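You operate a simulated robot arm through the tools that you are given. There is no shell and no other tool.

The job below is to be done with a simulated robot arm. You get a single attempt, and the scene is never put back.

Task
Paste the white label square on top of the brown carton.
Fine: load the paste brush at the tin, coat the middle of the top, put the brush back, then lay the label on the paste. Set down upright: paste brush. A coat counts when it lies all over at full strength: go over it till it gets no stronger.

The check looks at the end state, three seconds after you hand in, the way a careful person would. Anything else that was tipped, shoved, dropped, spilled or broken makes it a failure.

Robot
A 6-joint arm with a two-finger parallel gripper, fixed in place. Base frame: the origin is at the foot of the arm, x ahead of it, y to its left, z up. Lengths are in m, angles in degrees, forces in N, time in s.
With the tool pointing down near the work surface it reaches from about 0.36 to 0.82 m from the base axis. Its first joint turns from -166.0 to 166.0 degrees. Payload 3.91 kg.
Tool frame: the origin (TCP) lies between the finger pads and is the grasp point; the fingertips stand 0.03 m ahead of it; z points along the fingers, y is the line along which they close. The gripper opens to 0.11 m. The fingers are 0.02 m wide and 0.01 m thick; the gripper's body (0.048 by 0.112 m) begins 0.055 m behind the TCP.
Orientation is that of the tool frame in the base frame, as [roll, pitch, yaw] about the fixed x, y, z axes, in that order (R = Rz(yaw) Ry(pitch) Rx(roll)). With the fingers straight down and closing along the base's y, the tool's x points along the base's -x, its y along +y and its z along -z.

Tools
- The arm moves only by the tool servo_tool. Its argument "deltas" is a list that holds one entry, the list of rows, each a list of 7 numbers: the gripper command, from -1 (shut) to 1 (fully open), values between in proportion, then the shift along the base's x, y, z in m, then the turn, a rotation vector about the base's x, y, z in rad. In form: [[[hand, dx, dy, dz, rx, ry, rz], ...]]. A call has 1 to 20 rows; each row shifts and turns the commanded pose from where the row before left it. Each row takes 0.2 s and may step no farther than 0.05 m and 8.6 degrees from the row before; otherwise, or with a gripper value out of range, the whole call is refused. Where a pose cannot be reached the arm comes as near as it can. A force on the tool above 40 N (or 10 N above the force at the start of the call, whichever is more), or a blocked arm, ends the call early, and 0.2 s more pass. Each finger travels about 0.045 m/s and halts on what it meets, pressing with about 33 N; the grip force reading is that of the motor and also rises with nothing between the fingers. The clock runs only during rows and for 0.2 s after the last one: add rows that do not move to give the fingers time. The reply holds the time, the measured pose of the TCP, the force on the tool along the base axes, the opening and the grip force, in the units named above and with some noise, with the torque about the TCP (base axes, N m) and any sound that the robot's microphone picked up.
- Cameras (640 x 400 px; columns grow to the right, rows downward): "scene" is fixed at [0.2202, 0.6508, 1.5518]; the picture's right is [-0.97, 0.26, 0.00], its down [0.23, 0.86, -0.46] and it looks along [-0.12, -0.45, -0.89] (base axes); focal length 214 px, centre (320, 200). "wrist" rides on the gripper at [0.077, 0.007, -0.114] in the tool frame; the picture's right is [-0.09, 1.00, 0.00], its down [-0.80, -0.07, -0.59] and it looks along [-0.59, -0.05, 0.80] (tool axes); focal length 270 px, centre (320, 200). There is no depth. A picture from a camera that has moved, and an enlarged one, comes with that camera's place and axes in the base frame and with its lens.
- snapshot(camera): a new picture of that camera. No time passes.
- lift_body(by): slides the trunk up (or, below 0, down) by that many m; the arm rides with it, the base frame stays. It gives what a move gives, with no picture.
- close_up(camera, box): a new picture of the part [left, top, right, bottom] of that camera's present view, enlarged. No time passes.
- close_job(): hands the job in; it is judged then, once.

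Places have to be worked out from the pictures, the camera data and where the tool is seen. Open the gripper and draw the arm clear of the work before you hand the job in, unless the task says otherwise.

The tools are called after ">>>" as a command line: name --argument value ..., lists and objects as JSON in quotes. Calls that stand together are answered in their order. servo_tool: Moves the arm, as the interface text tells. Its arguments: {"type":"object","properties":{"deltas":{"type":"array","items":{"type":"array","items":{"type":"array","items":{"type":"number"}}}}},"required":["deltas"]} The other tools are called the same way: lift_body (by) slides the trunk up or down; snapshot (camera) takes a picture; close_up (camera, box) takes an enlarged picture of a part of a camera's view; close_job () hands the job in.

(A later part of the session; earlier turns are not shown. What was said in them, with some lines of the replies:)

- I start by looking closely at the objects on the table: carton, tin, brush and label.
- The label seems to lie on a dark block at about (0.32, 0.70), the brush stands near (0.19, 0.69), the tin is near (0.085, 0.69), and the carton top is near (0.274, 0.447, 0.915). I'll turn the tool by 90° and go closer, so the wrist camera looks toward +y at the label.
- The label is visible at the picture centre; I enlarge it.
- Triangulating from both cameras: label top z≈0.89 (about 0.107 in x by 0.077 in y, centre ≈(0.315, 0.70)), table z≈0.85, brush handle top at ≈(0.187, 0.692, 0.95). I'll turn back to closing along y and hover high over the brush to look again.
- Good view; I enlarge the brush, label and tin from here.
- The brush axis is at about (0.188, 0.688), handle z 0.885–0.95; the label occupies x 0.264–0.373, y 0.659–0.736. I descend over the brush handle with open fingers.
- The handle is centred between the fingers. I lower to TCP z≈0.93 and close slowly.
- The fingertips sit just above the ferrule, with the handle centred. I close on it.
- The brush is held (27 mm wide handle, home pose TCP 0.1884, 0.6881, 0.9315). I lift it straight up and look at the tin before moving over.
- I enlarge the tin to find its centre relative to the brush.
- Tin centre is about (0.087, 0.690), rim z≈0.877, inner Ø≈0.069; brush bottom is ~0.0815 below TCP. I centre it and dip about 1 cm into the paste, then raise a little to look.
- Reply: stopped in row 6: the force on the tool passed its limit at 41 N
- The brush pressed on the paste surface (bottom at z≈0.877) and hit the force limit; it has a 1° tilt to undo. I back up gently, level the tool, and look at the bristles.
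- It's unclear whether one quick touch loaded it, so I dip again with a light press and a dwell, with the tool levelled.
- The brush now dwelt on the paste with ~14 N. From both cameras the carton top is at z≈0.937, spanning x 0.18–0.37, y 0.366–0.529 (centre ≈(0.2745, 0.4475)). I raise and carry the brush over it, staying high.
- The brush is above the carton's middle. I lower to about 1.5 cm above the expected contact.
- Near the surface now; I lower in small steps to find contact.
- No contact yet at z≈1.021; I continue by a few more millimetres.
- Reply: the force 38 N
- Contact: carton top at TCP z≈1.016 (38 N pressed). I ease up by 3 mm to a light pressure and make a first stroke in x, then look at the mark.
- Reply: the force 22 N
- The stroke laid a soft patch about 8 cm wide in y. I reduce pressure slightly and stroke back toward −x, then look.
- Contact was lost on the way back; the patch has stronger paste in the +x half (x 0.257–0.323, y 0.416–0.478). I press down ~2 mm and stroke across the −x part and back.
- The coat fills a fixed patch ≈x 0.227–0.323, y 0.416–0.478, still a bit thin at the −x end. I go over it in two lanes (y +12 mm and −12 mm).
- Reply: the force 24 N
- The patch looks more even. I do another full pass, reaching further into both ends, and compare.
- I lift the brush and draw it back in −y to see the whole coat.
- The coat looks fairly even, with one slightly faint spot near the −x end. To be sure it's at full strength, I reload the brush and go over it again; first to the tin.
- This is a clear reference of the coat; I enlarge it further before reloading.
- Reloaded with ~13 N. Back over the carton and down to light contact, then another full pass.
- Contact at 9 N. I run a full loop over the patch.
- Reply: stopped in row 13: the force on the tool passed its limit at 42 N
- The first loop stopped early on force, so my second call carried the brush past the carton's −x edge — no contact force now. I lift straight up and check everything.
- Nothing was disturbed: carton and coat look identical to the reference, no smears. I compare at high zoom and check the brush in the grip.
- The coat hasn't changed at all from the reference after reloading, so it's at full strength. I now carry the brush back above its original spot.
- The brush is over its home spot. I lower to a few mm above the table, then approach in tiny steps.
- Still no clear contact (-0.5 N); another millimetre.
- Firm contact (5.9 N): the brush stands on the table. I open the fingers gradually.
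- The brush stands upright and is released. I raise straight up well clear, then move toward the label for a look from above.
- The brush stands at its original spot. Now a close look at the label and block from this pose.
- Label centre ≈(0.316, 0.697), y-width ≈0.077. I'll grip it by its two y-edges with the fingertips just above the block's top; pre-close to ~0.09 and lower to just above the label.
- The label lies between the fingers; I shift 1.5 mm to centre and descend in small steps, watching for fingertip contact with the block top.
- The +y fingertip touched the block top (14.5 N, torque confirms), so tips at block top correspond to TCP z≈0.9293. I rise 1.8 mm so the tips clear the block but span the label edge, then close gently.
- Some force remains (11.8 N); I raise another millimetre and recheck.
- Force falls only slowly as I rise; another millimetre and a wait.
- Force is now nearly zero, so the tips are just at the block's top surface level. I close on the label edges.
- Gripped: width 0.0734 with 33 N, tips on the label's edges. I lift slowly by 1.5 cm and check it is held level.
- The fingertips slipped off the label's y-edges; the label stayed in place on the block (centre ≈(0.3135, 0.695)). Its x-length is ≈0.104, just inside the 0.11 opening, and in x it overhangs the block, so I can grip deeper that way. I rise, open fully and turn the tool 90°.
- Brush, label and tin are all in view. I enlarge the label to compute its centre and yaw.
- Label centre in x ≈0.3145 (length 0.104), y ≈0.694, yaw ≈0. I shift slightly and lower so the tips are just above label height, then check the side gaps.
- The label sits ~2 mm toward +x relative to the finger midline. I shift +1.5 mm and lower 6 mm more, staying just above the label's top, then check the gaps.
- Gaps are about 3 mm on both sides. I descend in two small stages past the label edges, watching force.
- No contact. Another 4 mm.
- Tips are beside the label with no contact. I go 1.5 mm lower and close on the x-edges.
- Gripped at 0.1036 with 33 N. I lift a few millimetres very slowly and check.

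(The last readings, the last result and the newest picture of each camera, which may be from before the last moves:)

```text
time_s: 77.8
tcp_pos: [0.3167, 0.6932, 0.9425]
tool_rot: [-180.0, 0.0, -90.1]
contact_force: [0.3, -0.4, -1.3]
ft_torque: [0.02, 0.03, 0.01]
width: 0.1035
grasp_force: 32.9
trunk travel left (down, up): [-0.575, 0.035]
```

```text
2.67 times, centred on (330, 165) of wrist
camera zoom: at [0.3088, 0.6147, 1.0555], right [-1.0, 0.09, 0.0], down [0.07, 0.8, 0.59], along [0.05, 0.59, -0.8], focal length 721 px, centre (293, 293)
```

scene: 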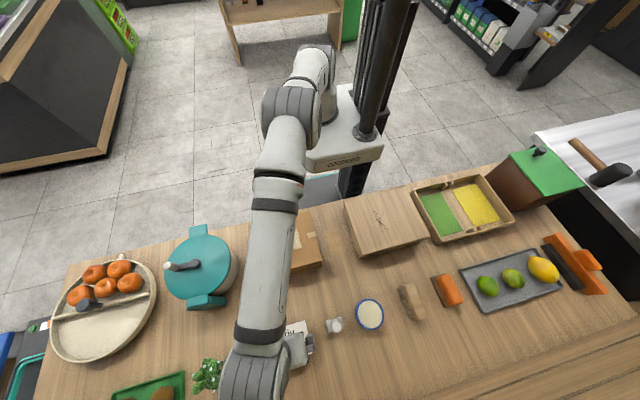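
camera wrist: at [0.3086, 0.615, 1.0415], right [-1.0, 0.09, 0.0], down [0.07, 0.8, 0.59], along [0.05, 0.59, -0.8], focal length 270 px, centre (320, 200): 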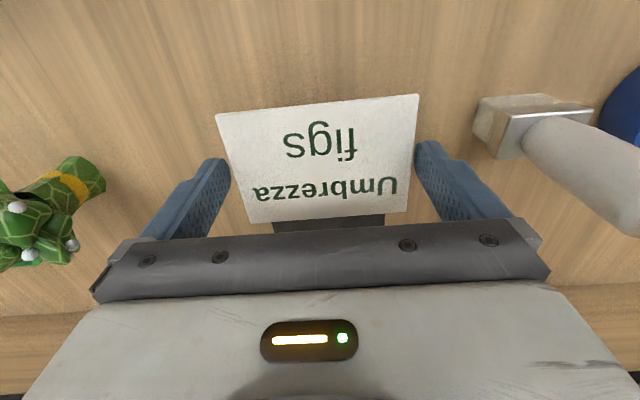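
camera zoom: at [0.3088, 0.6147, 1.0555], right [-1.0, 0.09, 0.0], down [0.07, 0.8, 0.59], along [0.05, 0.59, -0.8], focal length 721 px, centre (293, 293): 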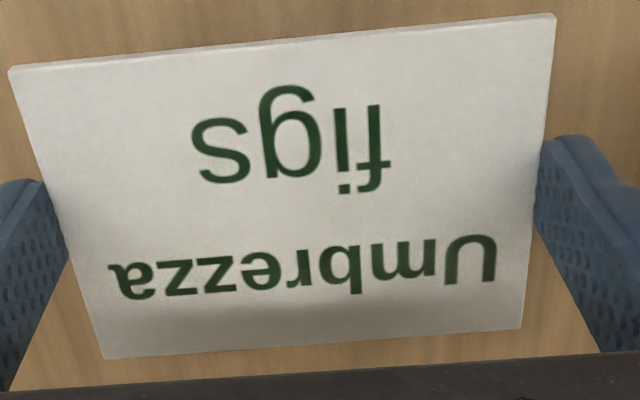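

The label is held level and clear of the block. I lift to z≈1.03 and carry it over the carton's coat centre (≈(0.275, 0.448)).

>>> servo_tool --deltas '[[[0.6, 0, 0, 0.02, 0, 0, 0], [0.6, 0, 0, 0.03, 0, 0, 0], [0.6, 0, 0, 0.035, 0, 0, 0], [0.6, -0.003, -0.018, 0, 0, 0, 0], [0.6, -0.0055, -0.033, 0, 0, 0, 0], [0.6, -0.0055, -0.033, 0, 0, 0, 0], [0.6, -0.0055, -0.033, 0, 0, 0, 0], [0.6, -0.0055, -0.033, 0, 0, 0, 0], [0.6, -0.0055, -0.033, 0, 0, 0, 0], [0.6, -0.0055, -0.033, 0, 0, 0, 0], [0.6, -0.004, -0.02, 0, 0, 0, 0], [0.6, -0.001, -0.01, 0, 0, 0, 0], [0.6, 0, 0, 0, 0, 0, 0]]]'

>>> snapshot --camera "wrist"

>>> close_up --camera "scene" --box '[220, 190, 380, 310]'

```text
time_s: 80.6
tcp_pos: [0.275, 0.4469, 1.0253]
tool_rot: [180.0, 0.0, -90.1]
contact_force: [-0.3, -0.6, 0.9]
ft_torque: [0.0, -0.01, 0.01]
width: 0.1036
grasp_force: 33.3
trunk travel left (down, up): [-0.575, 0.035]
```

```text
taken
camera wrist: at [0.2686, 0.3681, 1.1393], right [-1.0, 0.09, 0.0], down [0.07, 0.8, 0.59], along [0.05, 0.59, -0.8], focal length 270 px, centre (320, 200)
```

wrist: 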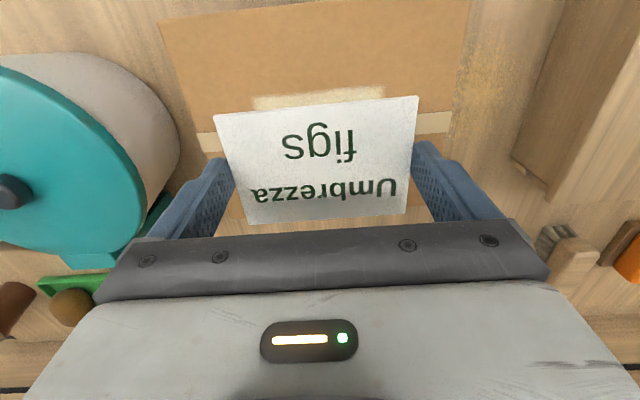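

```text
3.33 times, centred on (300, 250) of scene
camera zoom: at [0.2202, 0.6508, 1.5518], right [-0.97, 0.26, 0.0], down [0.23, 0.86, -0.46], along [-0.12, -0.45, -0.89], focal length 715 px, centre (387, 33)
```

zoom: 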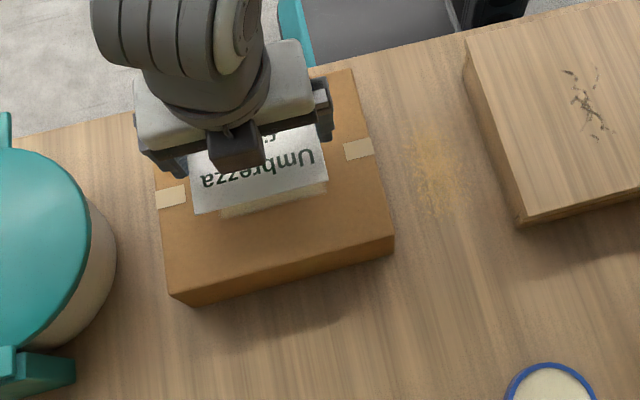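

The coat's −y edge is at y≈0.4185 and its x-centre at 0.2746; the label is aligned within 1–2 mm. I lower to ~1 cm above expected contact.

>>> servo_tool --deltas '[[[0.6, 0, 0.001, -0.02, 0, 0, 0], [0.6, 0, 0, -0.015, 0, 0, 0], [0.6, 0, 0, -0.008, 0, 0, 0], [0.6, 0, 0, 0, 0, 0, 0]]]'

>>> close_up --camera "wrist" --box '[190, 70, 450, 240]'

>>> close_up --camera "scene" --box '[240, 200, 340, 280]'

```text
time_s: 81.6
tcp_pos: [0.2749, 0.4482, 0.9821]
tool_rot: [-180.0, 0.0, -90.1]
contact_force: [-0.3, 0.0, -0.3]
ft_torque: [0.01, 0.04, -0.01]
width: 0.1035
grasp_force: 32.4
trunk travel left (down, up): [-0.575, 0.035]
```

```text
2.35 times, centred on (320, 155) of wrist
camera zoom: at [0.2677, 0.37, 1.0961], right [-1.0, 0.09, 0.0], down [0.07, 0.8, 0.59], along [0.05, 0.59, -0.8], focal length 636 px, centre (320, 306)
```

zoom: 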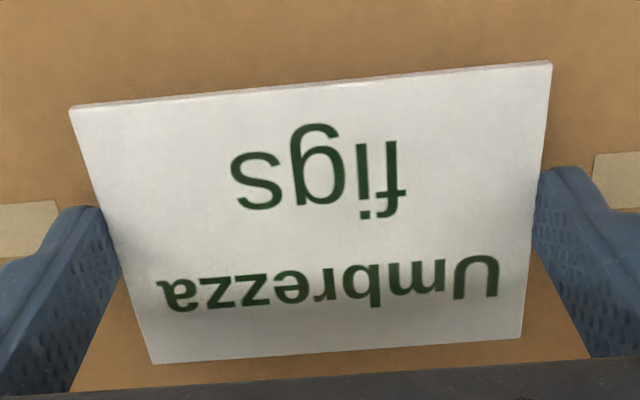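

```text
5.00 times, centred on (290, 240) of scene
camera zoom: at [0.2202, 0.6508, 1.5518], right [-0.97, 0.26, 0.0], down [0.23, 0.86, -0.46], along [-0.12, -0.45, -0.89], focal length 1072 px, centre (470, 0)
```

zoom: 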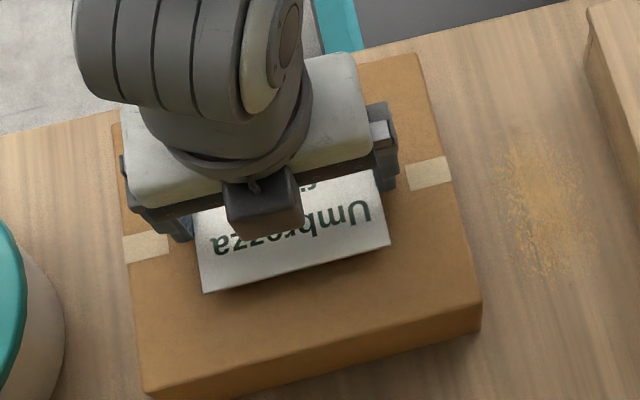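

Aligned and level, covering the coat. I lower in small steps toward contact.

>>> servo_tool --deltas '[[[0.6, 0, 0, -0.003, 0, 0, 0], [0.6, 0, 0, -0.002, 0, 0, 0], [0.6, 0, 0, -0.002, 0, 0, 0], [0.6, 0, 0, 0, 0, 0, 0]]]'

```text
time_s: 82.6
tcp_pos: [0.2753, 0.4485, 0.9756]
tool_rot: [-180.0, 0.0, -90.2]
contact_force: [0.5, 0.4, -0.2]
ft_torque: [0.01, 0.01, 0.01]
width: 0.1038
grasp_force: 33.2
trunk travel left (down, up): [-0.575, 0.035]
```

>>> servo_tool --deltas '[[[0.6, 0, 0, -0.0015, 0, 0, 0], [0.6, 0, 0, -0.0015, 0, 0, 0], [0.6, 0, 0, 0, 0, 0, 0]]]'

```text
time_s: 83.4
tcp_pos: [0.2755, 0.4494, 0.9741]
tool_rot: [-179.9, 0.2, -90.2]
contact_force: [-0.6, 0.9, 25.1]
ft_torque: [-0.24, 1.38, 0.07]
width: 0.1035
grasp_force: 32.9
trunk travel left (down, up): [-0.575, 0.035]
```

The fingertips touched the carton (25 N, −x finger first). I relax 1.2 mm and open slowly so the label settles on the paste.

>>> servo_tool --deltas '[[[0.6, 0, 0, 0.0012, 0, 0, 0], [0.6, 0, 0, 0, 0, 0, 0], [0.88, 0, 0, 0, 0, 0, 0], [0.92, 0, 0, 0, 0, 0, 0], [0.96, 0, 0, 0, 0, 0, 0], [1, 0, 0, 0, 0, 0, 0], [1, 0, 0, 0, 0, 0, 0]]]'

>>> close_up --camera "wrist" --box '[190, 70, 450, 240]'

```text
time_s: 85.0
tcp_pos: [0.2749, 0.4478, 0.976]
tool_rot: [-180.0, 0.1, -90.0]
contact_force: [-1.7, 2.5, 12.7]
ft_torque: [0.09, -0.39, 0.18]
width: 0.1087
grasp_force: 0.2
trunk travel left (down, up): [-0.575, 0.035]
```

```text
2.35 times, centred on (320, 155) of wrist
camera zoom: at [0.2675, 0.3696, 1.0887], right [-1.0, 0.09, 0.0], down [0.07, 0.8, 0.59], along [0.05, 0.59, -0.8], focal length 636 px, centre (320, 306)
```

zoom: 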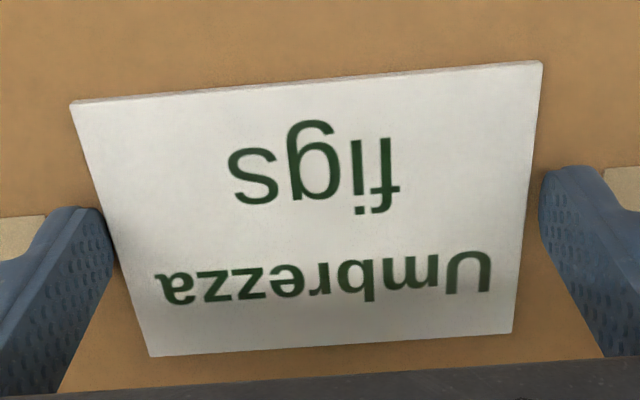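

The label has dropped onto the paste; the left (+x) finger is still close to its edge. I ease pressure, shift the tool +2 mm in x so both fingers are free, and check before rising.

>>> servo_tool --deltas '[[[1, 0, 0, 0.001, 0, 0, 0], [1, 0.001, 0, 0.0005, 0, 0, 0], [1, 0.001, 0, 0, 0, 0, 0], [1, 0, 0, 0, 0, 0, 0]]]'

>>> close_up --camera "wrist" --box '[190, 70, 450, 240]'

```text
time_s: 86.0
tcp_pos: [0.2773, 0.4486, 0.9762]
tool_rot: [179.9, 0.0, -90.1]
contact_force: [-0.1, -0.4, -0.2]
ft_torque: [0.02, 0.01, 0.01]
width: 0.11
grasp_force: 0.1
trunk travel left (down, up): [-0.575, 0.035]
```

```text
2.35 times, centred on (320, 155) of wrist
camera zoom: at [0.2699, 0.3702, 1.0898], right [-1.0, 0.09, 0.0], down [0.07, 0.8, 0.59], along [0.05, 0.59, -0.8], focal length 636 px, centre (320, 306)
```

zoom: 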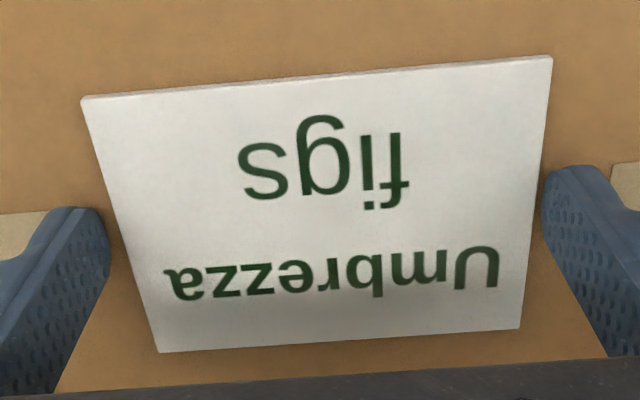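

Both fingers are free of the label and force is zero. I rise straight up.

>>> servo_tool --deltas '[[[1, 0, 0, 0.004, 0, 0, 0], [1, 0, 0, 0.01, 0, 0, 0], [1, 0, 0, 0.03, 0, 0, 0], [1, 0, 0, 0.04, 0, 0, 0], [1, 0, 0, 0.04, 0, 0, 0], [1, 0, 0, 0.04, 0, 0, 0], [1, 0, 0, 0, 0, 0, 0]]]'

>>> snapshot --camera "wrist"

>>> snapshot --camera "scene"

```text
time_s: 87.6
tcp_pos: [0.2774, 0.4508, 1.1399]
tool_rot: [-180.0, 0.0, -90.1]
contact_force: [-0.9, 0.9, -0.4]
ft_torque: [0.0, 0.0, -0.02]
width: 0.11
grasp_force: 0.1
trunk travel left (down, up): [-0.575, 0.035]
```

```text
taken
camera wrist: at [0.2703, 0.372, 1.2541], right [-1.0, 0.09, 0.0], down [0.07, 0.8, 0.59], along [0.05, 0.59, -0.8], focal length 270 px, centre (320, 200)
```

wrist: 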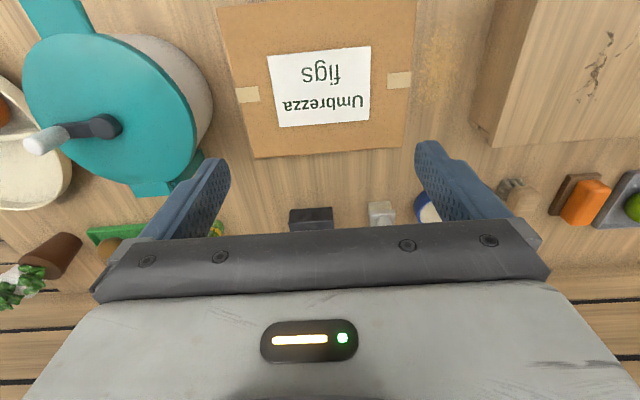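

```text
taken
```

scene: 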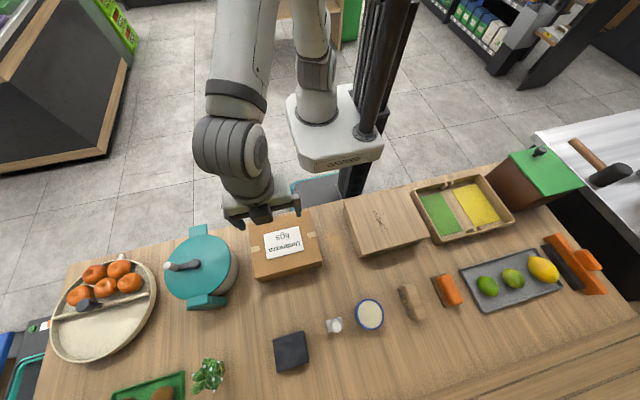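

The label lies centred on the coat. I retreat upward toward the starting area to get a clear final view.

>>> servo_tool --deltas '[[[1, 0, -0.01, 0.03, 0, 0, 0], [1, -0.015, -0.01, 0.03, 0, 0, 0], [1, -0.03, -0.01, 0.03, 0, 0, 0], [1, -0.035, -0.01, 0.03, 0, 0, 0], [1, -0.035, 0, 0.03, 0, 0, 0], [1, -0.035, 0, 0.01, 0, 0, 0], [1, 0, 0, 0, 0, 0, 0]]]'

>>> close_up --camera "scene" --box '[240, 200, 340, 280]'

>>> close_up --camera "scene" --box '[250, 280, 430, 390]'

>>> snapshot --camera "scene"

>>> snapshot --camera "wrist"

```text
time_s: 89.2
tcp_pos: [0.1271, 0.4091, 1.2978]
tool_rot: [-180.0, 0.0, -90.0]
contact_force: [0.0, 0.2, 0.3]
ft_torque: [0.01, 0.0, -0.02]
width: 0.1101
grasp_force: 0.0
trunk travel left (down, up): [-0.575, 0.035]
```

```text
5.00 times, centred on (290, 240) of scene
camera zoom: at [0.2202, 0.6508, 1.5518], right [-0.97, 0.26, 0.0], down [0.23, 0.86, -0.46], along [-0.12, -0.45, -0.89], focal length 1072 px, centre (470, 0)
```

zoom: 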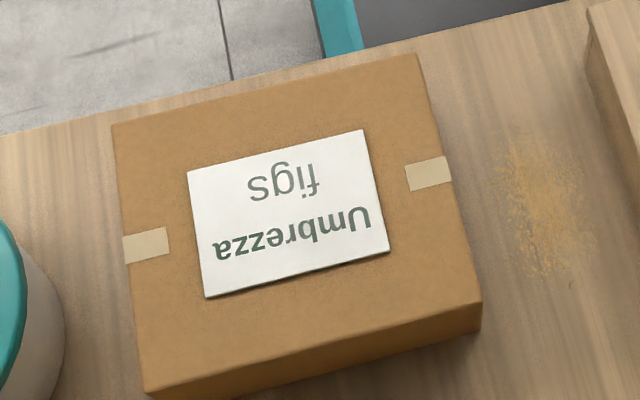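

```text
3.56 times, centred on (340, 335) of scene
camera zoom: at [0.2202, 0.6508, 1.5518], right [-0.97, 0.26, 0.0], down [0.23, 0.86, -0.46], along [-0.12, -0.45, -0.89], focal length 763 px, centre (249, -280)
```

zoom: 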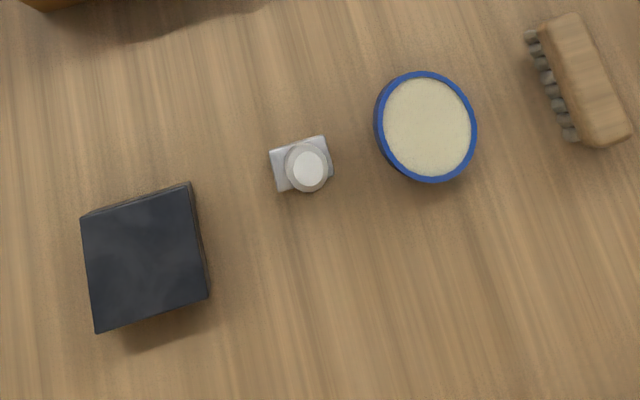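

```text
taken
```

scene: 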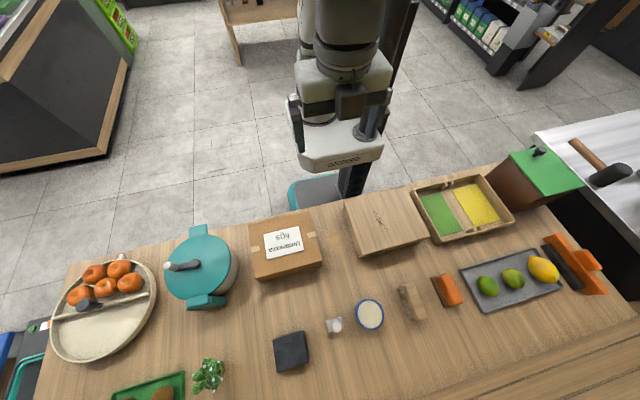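

```text
taken
camera wrist: at [0.1201, 0.3305, 1.4115], right [-1.0, 0.09, 0.0], down [0.07, 0.8, 0.59], along [0.05, 0.59, -0.8], focal length 270 px, centre (320, 200)
```

wrist: 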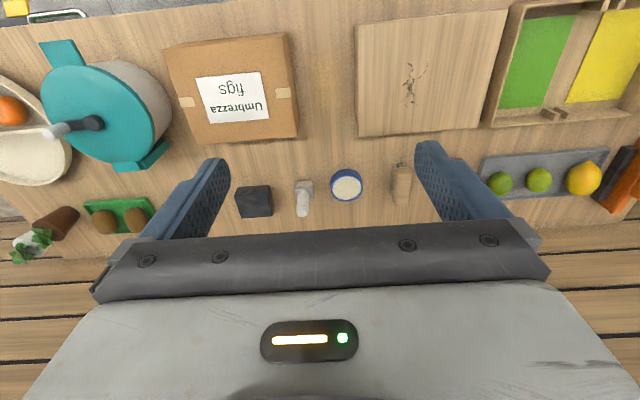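

The label lies flat and square on the coat, centred between the tapes. The brush is upright at its spot, the tin, block and the other items are undisturbed, and the arm is clear with the gripper open. I hand the job in.

>>> close_job

```text
The job is handed in.
```

The label is pasted on top of the brown carton. It lies flat, centred between the two tapes, and covers the coat. The job is handed in, but no verdict came back.

- **Coat:** I loaded the brush at the tin and worked it over the middle of the top. After reloading I went over most of it again, and close-up pictures showed no change, so I took it as full strength. That last pass stopped early on the force limit and missed one edge lane, which had been coated earlier.
- **Brush:** It stands upright where it started.
- **Slips:**
  - After that early stop, the brush ran on past the carton's edge. It touched nothing and left no smear.
  - My first grip on the label slipped, so I gripped it again along its longer side. It stayed on its block in between.
- **Everything else:** The final pictures show nothing tipped, shoved or spilled. The gripper is open and the arm is clear.
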